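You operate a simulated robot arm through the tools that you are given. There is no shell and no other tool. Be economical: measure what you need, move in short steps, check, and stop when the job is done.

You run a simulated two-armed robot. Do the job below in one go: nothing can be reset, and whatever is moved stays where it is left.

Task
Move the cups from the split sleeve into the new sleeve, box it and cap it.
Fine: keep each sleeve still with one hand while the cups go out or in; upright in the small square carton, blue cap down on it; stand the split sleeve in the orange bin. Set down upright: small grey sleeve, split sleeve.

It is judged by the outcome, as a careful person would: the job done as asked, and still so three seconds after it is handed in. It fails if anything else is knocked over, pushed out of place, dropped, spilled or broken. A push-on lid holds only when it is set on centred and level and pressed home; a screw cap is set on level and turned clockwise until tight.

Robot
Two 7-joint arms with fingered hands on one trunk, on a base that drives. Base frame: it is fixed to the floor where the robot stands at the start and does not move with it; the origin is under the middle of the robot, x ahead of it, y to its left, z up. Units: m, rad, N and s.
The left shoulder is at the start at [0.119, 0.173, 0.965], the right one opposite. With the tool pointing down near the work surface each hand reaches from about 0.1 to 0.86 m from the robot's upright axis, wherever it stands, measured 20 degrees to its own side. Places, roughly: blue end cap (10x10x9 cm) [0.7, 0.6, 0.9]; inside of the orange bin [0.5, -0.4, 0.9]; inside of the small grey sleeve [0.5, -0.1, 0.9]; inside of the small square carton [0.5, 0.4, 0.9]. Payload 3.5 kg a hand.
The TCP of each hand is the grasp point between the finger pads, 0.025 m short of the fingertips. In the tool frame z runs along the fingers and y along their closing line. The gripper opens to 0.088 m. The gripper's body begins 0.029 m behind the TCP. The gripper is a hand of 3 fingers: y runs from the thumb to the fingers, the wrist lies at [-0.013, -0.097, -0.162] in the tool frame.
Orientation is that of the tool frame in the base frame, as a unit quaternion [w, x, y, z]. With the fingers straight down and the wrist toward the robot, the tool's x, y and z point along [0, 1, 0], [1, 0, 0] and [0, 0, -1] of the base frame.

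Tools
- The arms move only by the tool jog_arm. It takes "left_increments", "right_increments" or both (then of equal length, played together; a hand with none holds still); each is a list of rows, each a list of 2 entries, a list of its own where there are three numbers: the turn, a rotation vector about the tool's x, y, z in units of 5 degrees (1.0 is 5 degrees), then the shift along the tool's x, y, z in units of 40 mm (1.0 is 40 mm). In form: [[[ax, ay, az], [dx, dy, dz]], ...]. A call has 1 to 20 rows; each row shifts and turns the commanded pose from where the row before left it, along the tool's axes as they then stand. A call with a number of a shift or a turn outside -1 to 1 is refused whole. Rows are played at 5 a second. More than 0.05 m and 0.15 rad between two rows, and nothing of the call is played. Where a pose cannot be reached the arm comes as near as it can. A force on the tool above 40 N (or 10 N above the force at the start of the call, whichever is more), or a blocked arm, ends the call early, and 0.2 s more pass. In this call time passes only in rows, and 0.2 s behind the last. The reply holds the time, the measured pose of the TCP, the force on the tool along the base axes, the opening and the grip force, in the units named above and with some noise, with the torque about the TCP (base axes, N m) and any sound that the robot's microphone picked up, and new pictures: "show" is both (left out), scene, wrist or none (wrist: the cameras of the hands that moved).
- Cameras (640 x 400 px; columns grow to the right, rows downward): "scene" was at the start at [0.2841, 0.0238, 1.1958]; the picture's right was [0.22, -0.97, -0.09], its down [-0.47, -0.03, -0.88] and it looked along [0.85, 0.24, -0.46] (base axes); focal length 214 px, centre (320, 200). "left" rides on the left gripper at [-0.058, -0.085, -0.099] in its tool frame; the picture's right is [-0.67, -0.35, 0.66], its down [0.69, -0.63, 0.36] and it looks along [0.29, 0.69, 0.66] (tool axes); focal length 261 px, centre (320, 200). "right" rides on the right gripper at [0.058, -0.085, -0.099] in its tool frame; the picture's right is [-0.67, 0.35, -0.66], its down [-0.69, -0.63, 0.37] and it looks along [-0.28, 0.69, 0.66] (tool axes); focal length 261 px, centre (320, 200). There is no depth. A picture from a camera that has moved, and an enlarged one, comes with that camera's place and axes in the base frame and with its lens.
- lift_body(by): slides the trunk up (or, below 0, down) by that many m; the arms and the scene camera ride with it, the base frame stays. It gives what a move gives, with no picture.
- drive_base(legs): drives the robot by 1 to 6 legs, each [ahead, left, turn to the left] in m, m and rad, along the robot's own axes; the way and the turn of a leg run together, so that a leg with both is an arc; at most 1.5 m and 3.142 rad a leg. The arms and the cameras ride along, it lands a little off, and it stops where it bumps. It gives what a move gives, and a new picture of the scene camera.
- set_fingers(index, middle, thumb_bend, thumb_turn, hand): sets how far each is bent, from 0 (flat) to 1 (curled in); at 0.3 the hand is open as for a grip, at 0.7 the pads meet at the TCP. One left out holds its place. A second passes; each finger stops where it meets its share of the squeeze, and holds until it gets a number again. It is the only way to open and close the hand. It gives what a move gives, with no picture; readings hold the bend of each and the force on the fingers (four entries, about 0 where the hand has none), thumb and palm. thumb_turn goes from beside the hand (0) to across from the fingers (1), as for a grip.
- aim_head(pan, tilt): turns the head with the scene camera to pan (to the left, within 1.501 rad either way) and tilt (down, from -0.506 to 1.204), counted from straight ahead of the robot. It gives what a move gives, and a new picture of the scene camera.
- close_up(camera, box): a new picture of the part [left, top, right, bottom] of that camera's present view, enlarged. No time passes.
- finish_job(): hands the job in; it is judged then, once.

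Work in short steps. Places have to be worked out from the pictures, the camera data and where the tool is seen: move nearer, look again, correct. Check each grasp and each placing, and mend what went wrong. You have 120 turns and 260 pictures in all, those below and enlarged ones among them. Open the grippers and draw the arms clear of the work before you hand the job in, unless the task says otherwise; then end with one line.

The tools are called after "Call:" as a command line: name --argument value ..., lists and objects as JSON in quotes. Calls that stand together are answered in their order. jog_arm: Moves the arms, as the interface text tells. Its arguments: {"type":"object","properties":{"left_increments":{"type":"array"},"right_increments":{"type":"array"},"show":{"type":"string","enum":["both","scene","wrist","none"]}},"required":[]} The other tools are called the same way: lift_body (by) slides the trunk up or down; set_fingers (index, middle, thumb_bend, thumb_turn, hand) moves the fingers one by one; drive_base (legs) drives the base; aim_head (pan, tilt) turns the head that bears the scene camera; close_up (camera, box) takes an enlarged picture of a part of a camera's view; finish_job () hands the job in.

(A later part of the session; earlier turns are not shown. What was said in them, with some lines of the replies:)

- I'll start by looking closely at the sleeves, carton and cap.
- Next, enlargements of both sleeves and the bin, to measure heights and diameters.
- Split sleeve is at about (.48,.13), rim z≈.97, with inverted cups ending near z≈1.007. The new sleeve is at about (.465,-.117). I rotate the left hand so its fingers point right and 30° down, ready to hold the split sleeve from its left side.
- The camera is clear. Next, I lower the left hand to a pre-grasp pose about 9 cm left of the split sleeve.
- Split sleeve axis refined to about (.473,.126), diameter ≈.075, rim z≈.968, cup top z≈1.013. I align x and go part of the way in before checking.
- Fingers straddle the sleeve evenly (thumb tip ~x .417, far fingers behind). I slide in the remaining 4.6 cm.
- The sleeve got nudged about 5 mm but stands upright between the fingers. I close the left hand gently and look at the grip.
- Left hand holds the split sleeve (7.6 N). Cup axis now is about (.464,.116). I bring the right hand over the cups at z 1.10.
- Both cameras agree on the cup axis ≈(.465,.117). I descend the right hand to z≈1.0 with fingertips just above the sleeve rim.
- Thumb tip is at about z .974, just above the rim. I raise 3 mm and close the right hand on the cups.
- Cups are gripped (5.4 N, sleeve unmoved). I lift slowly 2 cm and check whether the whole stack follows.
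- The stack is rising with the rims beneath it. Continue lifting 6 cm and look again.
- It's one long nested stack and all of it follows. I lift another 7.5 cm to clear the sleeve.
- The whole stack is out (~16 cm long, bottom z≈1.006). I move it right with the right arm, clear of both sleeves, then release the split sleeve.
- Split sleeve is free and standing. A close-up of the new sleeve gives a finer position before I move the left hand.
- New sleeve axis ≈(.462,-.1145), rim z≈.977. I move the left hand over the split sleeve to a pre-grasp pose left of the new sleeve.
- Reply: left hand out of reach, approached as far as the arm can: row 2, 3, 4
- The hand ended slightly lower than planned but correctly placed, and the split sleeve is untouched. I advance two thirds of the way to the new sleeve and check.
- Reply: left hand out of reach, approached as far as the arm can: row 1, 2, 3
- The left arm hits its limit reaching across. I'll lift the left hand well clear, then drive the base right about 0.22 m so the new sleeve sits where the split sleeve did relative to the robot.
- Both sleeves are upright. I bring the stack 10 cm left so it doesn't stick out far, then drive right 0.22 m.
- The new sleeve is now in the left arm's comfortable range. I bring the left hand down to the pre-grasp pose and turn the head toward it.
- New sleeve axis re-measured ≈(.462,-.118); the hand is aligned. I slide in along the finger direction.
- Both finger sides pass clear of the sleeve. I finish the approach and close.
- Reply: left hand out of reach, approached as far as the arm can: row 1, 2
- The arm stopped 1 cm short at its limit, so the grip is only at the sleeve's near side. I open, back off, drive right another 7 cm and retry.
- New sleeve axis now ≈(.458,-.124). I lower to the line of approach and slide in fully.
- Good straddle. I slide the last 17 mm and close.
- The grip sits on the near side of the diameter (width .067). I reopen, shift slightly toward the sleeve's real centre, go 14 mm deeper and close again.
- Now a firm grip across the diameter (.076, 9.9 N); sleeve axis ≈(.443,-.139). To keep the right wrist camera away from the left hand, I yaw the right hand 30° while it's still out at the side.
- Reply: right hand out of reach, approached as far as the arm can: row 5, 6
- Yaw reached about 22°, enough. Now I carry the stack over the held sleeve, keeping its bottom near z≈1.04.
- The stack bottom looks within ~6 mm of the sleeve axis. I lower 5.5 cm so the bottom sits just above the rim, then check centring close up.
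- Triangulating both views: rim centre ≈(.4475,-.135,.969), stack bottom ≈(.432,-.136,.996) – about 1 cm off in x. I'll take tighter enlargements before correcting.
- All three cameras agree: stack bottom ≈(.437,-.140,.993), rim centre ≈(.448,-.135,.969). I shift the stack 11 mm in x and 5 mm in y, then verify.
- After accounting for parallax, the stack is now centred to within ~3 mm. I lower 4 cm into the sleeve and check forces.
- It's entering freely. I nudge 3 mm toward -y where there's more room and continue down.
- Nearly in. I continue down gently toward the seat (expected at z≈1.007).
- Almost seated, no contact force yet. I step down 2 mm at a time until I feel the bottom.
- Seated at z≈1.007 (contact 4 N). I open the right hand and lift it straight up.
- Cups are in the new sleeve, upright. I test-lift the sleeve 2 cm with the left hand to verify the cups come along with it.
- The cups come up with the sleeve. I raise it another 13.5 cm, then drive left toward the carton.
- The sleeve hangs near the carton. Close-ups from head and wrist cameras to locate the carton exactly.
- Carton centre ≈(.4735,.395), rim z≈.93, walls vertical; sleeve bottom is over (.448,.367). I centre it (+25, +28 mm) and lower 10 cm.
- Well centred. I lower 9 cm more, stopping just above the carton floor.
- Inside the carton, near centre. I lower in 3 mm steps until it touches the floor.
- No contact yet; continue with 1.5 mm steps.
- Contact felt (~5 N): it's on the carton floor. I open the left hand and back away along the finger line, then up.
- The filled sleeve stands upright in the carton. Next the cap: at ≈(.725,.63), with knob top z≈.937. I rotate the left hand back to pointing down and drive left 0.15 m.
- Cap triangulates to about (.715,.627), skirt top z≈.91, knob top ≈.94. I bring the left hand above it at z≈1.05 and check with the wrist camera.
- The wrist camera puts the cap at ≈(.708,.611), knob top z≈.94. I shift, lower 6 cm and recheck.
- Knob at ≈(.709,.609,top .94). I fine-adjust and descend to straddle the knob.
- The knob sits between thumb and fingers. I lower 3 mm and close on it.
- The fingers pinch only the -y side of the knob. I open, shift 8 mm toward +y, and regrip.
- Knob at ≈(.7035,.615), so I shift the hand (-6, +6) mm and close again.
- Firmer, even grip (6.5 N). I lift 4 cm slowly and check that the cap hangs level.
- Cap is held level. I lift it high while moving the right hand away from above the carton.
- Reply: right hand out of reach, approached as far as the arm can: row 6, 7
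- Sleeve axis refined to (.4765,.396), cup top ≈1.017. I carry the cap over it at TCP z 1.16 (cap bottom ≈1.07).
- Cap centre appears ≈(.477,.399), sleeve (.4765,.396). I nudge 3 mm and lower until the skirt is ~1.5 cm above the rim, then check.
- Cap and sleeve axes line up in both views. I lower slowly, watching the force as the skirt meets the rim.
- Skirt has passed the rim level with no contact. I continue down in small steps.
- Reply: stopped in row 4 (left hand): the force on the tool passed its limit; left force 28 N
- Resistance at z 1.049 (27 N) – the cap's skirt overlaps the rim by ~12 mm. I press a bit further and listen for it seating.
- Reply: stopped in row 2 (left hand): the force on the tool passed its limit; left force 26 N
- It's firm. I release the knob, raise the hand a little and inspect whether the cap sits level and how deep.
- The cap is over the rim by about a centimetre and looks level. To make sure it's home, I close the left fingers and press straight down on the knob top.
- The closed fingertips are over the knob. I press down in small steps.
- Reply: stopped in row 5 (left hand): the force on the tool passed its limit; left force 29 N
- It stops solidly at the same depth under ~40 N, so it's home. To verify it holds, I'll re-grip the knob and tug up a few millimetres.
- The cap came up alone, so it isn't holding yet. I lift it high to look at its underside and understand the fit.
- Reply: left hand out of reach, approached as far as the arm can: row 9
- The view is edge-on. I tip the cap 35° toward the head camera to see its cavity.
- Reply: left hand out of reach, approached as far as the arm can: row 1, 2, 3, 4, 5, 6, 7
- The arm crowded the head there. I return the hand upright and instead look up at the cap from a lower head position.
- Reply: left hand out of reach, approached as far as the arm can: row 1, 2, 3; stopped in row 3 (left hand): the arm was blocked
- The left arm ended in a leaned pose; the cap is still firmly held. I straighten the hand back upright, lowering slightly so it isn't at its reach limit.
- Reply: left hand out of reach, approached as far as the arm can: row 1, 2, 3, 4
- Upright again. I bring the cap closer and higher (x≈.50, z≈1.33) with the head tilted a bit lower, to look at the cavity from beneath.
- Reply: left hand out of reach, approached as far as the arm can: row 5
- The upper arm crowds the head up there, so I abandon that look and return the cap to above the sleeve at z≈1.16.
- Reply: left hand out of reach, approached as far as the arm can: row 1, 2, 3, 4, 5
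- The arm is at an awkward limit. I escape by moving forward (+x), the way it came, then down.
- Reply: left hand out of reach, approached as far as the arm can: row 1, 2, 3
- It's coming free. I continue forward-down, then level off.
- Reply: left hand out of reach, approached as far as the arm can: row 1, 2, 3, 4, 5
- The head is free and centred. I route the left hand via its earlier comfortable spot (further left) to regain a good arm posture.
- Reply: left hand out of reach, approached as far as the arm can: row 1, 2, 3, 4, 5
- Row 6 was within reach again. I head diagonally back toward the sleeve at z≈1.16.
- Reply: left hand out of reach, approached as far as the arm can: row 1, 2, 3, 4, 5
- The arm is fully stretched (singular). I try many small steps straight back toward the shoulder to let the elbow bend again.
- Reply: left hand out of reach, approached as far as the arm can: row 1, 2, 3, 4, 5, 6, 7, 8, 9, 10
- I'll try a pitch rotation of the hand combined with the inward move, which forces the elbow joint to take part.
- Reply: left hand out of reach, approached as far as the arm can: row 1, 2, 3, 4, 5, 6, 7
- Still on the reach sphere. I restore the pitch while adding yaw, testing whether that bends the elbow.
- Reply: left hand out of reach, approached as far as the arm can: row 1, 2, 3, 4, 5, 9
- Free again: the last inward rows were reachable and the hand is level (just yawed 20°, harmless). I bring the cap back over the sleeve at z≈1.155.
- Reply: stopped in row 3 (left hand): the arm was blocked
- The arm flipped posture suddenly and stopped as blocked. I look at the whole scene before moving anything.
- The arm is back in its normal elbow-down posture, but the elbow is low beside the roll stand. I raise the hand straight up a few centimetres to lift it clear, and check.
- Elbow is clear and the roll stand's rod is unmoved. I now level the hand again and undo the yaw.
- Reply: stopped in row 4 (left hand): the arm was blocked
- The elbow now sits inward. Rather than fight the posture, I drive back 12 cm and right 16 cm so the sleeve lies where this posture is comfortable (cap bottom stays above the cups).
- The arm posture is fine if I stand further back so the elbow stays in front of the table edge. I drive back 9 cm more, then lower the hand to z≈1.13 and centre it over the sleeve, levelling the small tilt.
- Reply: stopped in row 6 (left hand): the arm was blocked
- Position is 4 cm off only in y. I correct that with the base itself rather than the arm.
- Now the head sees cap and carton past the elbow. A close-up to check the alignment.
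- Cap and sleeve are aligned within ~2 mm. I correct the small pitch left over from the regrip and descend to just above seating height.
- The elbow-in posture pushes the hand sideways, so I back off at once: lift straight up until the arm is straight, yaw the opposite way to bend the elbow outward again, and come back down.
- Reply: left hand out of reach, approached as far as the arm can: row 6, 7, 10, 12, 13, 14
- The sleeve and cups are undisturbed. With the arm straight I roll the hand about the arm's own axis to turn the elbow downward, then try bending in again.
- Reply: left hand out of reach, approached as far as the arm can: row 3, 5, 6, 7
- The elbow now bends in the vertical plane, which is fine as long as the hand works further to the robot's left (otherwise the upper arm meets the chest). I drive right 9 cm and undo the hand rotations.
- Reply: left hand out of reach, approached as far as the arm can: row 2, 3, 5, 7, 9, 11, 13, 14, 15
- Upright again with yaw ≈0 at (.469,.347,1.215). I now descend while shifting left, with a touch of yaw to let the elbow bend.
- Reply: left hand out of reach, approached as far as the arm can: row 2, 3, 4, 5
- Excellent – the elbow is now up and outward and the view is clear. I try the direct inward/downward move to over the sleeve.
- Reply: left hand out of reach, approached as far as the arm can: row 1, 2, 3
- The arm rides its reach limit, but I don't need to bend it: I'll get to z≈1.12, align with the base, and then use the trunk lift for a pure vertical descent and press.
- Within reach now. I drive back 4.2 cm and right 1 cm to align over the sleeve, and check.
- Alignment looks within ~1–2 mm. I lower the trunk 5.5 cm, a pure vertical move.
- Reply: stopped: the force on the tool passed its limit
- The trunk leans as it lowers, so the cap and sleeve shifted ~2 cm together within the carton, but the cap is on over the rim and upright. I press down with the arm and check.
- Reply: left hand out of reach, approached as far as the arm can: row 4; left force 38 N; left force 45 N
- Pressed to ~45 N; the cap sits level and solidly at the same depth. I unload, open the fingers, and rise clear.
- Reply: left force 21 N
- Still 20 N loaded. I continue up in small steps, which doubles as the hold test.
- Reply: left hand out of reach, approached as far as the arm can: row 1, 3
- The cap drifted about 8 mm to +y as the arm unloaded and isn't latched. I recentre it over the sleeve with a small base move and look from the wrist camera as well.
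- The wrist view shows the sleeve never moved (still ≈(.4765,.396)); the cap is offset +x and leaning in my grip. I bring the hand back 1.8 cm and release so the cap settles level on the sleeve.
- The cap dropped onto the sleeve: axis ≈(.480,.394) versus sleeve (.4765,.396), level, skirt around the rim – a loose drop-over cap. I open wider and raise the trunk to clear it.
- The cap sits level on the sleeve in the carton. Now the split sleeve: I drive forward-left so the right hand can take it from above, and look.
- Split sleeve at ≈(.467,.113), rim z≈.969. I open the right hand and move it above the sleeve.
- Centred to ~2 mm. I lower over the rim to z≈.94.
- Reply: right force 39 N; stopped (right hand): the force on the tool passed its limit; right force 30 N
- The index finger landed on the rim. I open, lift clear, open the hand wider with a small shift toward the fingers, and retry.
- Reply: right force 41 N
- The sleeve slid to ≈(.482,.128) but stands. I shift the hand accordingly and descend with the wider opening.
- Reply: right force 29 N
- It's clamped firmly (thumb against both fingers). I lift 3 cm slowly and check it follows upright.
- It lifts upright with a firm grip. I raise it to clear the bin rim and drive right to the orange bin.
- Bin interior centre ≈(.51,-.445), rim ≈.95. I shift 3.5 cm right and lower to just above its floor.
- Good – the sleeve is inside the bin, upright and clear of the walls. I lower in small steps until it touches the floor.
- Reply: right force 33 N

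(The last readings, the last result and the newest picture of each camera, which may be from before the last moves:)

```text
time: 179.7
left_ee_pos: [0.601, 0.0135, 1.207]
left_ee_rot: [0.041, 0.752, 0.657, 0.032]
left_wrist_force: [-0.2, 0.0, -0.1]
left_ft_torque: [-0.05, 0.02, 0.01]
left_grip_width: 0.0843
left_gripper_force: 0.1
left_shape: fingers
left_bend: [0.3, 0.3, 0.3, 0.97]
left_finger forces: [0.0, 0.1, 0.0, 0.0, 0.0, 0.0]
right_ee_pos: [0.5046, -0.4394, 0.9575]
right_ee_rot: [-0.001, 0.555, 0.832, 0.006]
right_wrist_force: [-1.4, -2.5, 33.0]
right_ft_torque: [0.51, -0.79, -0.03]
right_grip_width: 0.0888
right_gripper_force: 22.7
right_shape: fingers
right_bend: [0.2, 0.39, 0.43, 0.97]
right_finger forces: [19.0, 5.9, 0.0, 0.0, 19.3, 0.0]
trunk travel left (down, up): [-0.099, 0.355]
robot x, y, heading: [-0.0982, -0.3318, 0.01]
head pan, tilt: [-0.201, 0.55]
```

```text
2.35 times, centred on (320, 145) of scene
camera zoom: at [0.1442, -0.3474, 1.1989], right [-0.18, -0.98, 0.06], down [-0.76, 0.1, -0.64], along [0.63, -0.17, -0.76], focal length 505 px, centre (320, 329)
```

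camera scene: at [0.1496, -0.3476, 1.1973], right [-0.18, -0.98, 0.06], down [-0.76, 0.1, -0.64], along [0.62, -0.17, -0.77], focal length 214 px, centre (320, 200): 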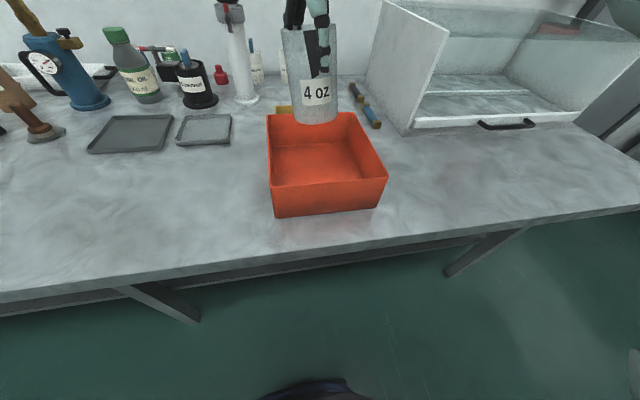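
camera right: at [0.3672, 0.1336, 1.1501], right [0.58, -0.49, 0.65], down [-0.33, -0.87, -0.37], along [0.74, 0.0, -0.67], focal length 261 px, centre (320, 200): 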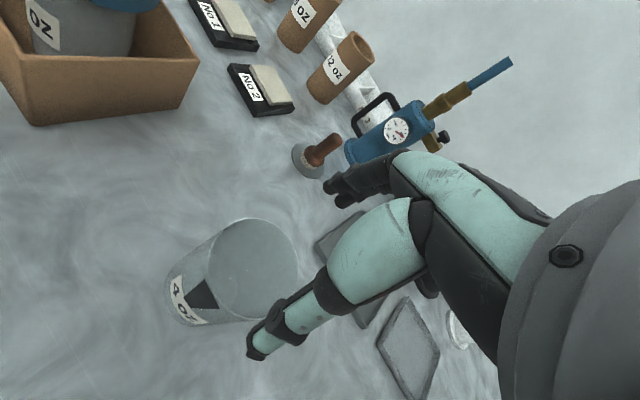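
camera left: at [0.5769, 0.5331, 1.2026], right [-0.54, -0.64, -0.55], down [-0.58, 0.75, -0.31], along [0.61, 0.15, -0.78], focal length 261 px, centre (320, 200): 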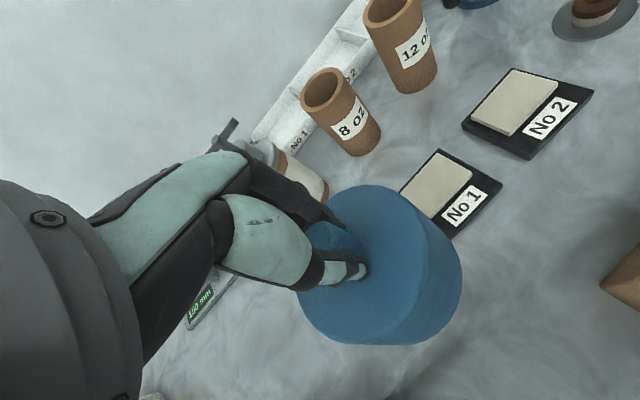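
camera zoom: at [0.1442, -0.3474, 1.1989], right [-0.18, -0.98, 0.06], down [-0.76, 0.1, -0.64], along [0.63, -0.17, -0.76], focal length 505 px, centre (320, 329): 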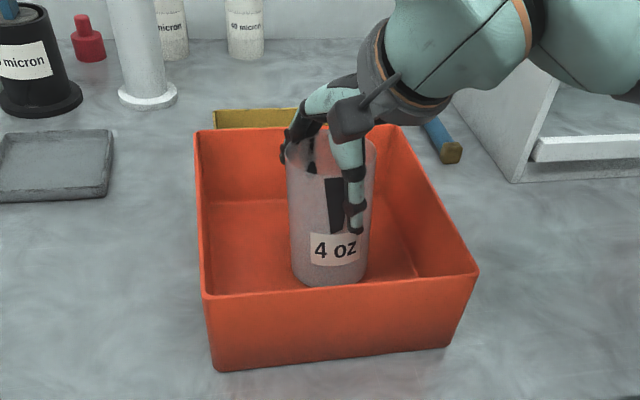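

Firm contact. I relieve the load a few millimetres, open the hand, and rise straight up.

Call:
jog_arm --right_increments '[[[0, 0, 0], [0, 0, -0.12]]]' --show "none"

Call:
set_fingers --hand "right" --index 0.18 --middle 0.2 --thumb_bend 0.22

Call:
jog_arm --right_increments '[[[0, 0, 0], [0, 0, -0.3]], [[0, 0, 0], [0, 0, -0.5]], [[0, 0, 0], [0, 0, -0.8]], [[0, 0, 0], [0, 0, -0.8]], [[0, 0, 0], [0, 0, -0.8]], [[0, 0, 0], [0, 0, -0.8]]]' --show "none"

Call:
close_up --camera "scene" --box '[230, 60, 410, 230]'

```text
time: 180.1
left_ee_pos: [0.6023, 0.013, 1.2041]
left_ee_rot: [0.04, 0.752, 0.657, 0.031]
left_wrist_force: [0.4, -0.2, 0.2]
left_ft_torque: [0.01, 0.01, -0.02]
left_grip_width: 0.0845
left_gripper_force: 0.0
left_shape: fingers
left_bend: [0.3, 0.3, 0.3, 0.97]
left_finger forces: [0.0, 0.0, 0.0, 0.0, 0.0, 0.1]
right_ee_pos: [0.5056, -0.4392, 0.9584]
right_ee_rot: [-0.004, 0.556, 0.831, 0.002]
right_wrist_force: [-0.4, -1.5, 20.1]
right_ft_torque: [0.33, -0.54, 0.0]
right_grip_width: 0.0884
right_gripper_force: 18.7
right_shape: fingers
right_bend: [0.2, 0.39, 0.43, 0.97]
right_finger forces: [14.2, 5.5, 0.1, 0.0, 17.2, 0.1]
trunk travel left (down, up): [-0.099, 0.355]
robot x, y, heading: [-0.0967, -0.3374, 0.01]
head pan, tilt: [-0.201, 0.55]
```

```text
time: 181.1
left_ee_pos: [0.6051, 0.0132, 1.2036]
left_ee_rot: [0.039, 0.752, 0.658, 0.03]
left_wrist_force: [-0.1, 0.3, -0.7]
left_ft_torque: [0.02, -0.03, 0.01]
left_grip_width: 0.0845
left_gripper_force: 0.1
left_shape: fingers
left_bend: [0.3, 0.3, 0.3, 0.97]
left_finger forces: [0.0, 0.0, 0.0, 0.0, 0.0, 0.0]
right_ee_pos: [0.508, -0.4391, 0.9575]
right_ee_rot: [-0.004, 0.556, 0.831, 0.003]
right_wrist_force: [-0.5, 0.0, -1.5]
right_ft_torque: [0.0, -0.04, 0.01]
right_grip_width: 0.1058
right_gripper_force: 0.4
right_shape: fingers
right_bend: [0.18, 0.2, 0.22, 0.97]
right_finger forces: [0.7, 0.0, 0.1, 0.0, 0.8, 0.0]
trunk travel left (down, up): [-0.099, 0.355]
robot x, y, heading: [-0.0995, -0.3352, 0.007]
head pan, tilt: [-0.201, 0.55]
```

```text
time: 182.5
left_ee_pos: [0.604, 0.0143, 1.2038]
left_ee_rot: [0.04, 0.752, 0.657, 0.03]
left_wrist_force: [-1.5, 0.9, 0.1]
left_ft_torque: [-0.05, 0.0, -0.05]
left_grip_width: 0.0844
left_gripper_force: 0.0
left_shape: fingers
left_bend: [0.3, 0.3, 0.3, 0.97]
left_finger forces: [0.0, 0.1, 0.0, 0.1, 0.1, 0.0]
right_ee_pos: [0.5065, -0.4394, 1.1182]
right_ee_rot: [-0.004, 0.556, 0.831, 0.002]
right_wrist_force: [-0.2, 1.0, 0.6]
right_ft_torque: [-0.01, -0.02, -0.01]
right_grip_width: 0.1045
right_gripper_force: 0.1
right_shape: fingers
right_bend: [0.18, 0.2, 0.22, 0.97]
right_finger forces: [0.0, 0.0, 0.1, 0.1, 0.1, 0.1]
trunk travel left (down, up): [-0.099, 0.355]
robot x, y, heading: [-0.0988, -0.3303, 0.009]
head pan, tilt: [-0.201, 0.55]
```

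```text
2.35 times, centred on (320, 145) of scene
camera zoom: at [0.1479, -0.3467, 1.1978], right [-0.18, -0.98, 0.07], down [-0.76, 0.1, -0.64], along [0.62, -0.17, -0.76], focal length 505 px, centre (320, 329)
```

zoom: 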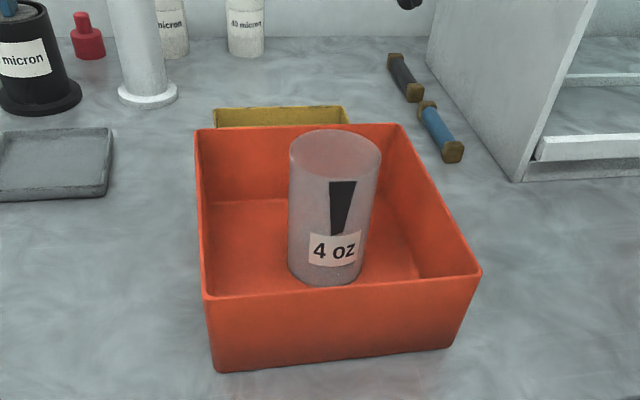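

The split sleeve stands upright in the bin. I back the robot away so both arms are clear, and take a last look at the capped sleeve in the carton.

Call:
drive_base --legs '[[-0.2, 0, 0]]'

Call:
aim_head --pan 0.75 --tilt 0.25

Call:
close_up --camera "scene" --box '[200, 80, 440, 230]'

```text
time: 184.1
left_ee_pos: [0.406, 0.0121, 1.2032]
left_ee_rot: [0.04, 0.751, 0.658, 0.03]
left_wrist_force: [-0.2, 0.4, -0.3]
left_ft_torque: [0.0, 0.01, -0.01]
left_grip_width: 0.0845
left_gripper_force: 0.0
left_shape: fingers
left_bend: [0.3, 0.3, 0.3, 0.97]
left_finger forces: [0.0, 0.0, 0.0, 0.0, 0.1, 0.1]
right_ee_pos: [0.3071, -0.4428, 1.1174]
right_ee_rot: [-0.004, 0.557, 0.83, 0.002]
right_wrist_force: [-0.5, -0.6, 0.1]
right_ft_torque: [-0.02, 0.01, -0.03]
right_grip_width: 0.1043
right_gripper_force: 0.1
right_shape: fingers
right_bend: [0.18, 0.2, 0.22, 0.97]
right_finger forces: [0.1, 0.0, 0.0, 0.0, 0.1, 0.1]
trunk travel left (down, up): [-0.099, 0.355]
robot x, y, heading: [-0.2965, -0.3368, 0.005]
head pan, tilt: [-0.201, 0.55]
camera scene: at [-0.0511, -0.349, 1.1971], right [-0.18, -0.98, 0.06], down [-0.76, 0.1, -0.64], along [0.62, -0.17, -0.77], focal length 214 px, centre (320, 200)
```

scene: 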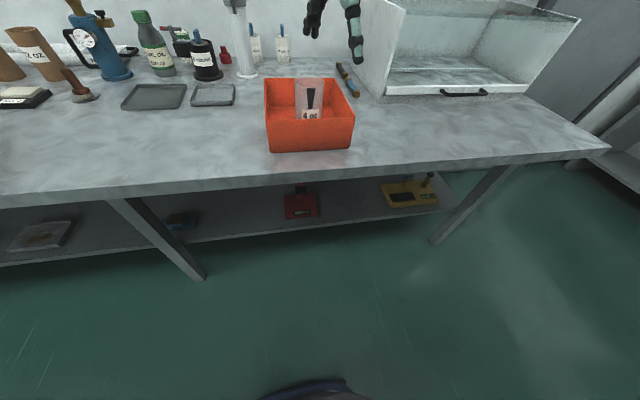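

```text
time: 185.3
left_ee_pos: [0.4058, 0.0114, 1.2029]
left_ee_rot: [0.039, 0.752, 0.657, 0.03]
left_wrist_force: [1.0, 0.3, -0.3]
left_ft_torque: [-0.03, -0.04, -0.02]
left_grip_width: 0.0845
left_gripper_force: 0.0
left_shape: fingers
left_bend: [0.3, 0.3, 0.3, 0.97]
left_finger forces: [0.0, 0.0, 0.0, 0.1, 0.0, 0.1]
right_ee_pos: [0.3079, -0.4433, 1.1165]
right_ee_rot: [-0.005, 0.557, 0.83, 0.002]
right_wrist_force: [0.2, -0.4, 0.6]
right_ft_torque: [-0.02, 0.0, -0.01]
right_grip_width: 0.1046
right_gripper_force: 0.0
right_shape: fingers
right_bend: [0.18, 0.2, 0.22, 0.97]
right_finger forces: [0.1, 0.0, 0.1, 0.2, 0.1, 0.1]
trunk travel left (down, up): [-0.099, 0.355]
robot x, y, heading: [-0.2976, -0.3347, 0.005]
head pan, tilt: [0.75, 0.25]
camera scene: at [-0.0613, -0.2675, 1.2299], right [0.65, -0.73, -0.22], down [-0.48, -0.17, -0.86], along [0.59, 0.66, -0.46], focal length 214 px, centre (320, 200)
```

scene: 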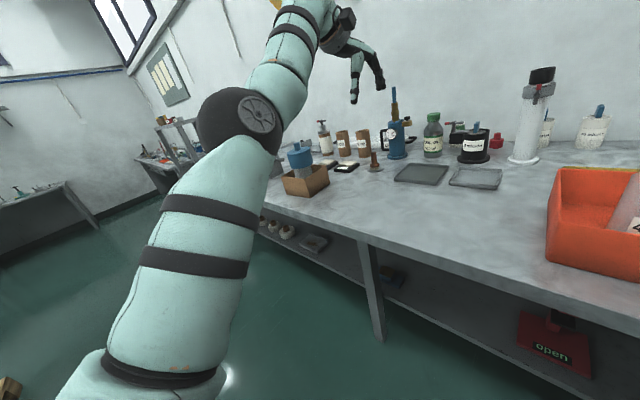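

```text
2.67 times, centred on (320, 155) of scene
camera zoom: at [-0.0613, -0.2675, 1.2299], right [0.65, -0.73, -0.22], down [-0.48, -0.17, -0.86], along [0.59, 0.66, -0.46], focal length 572 px, centre (320, 320)
```

zoom: 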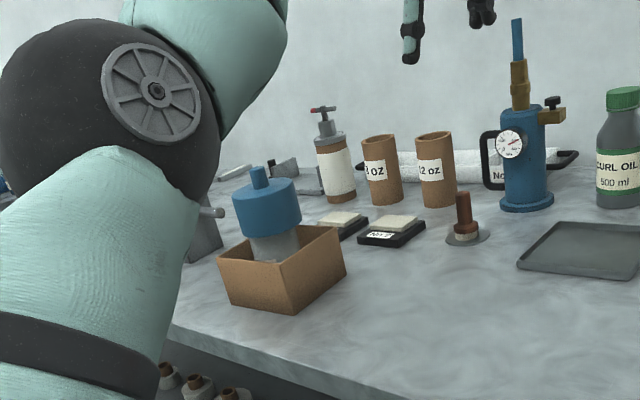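

All is as asked: the capped sleeve stands level in the carton and the split sleeve stands in the bin. Both hands are open and clear, so I hand the job in.

Call:
finish_job

```text
The job is handed in.
```

The cups are in the new sleeve, which stands upright in the carton with the blue cap on it, and the split sleeve stands upright in the orange bin; however, the cap only rests over the rim — it never latched when pressed (about 45 N) and lifted off freely when tugged.
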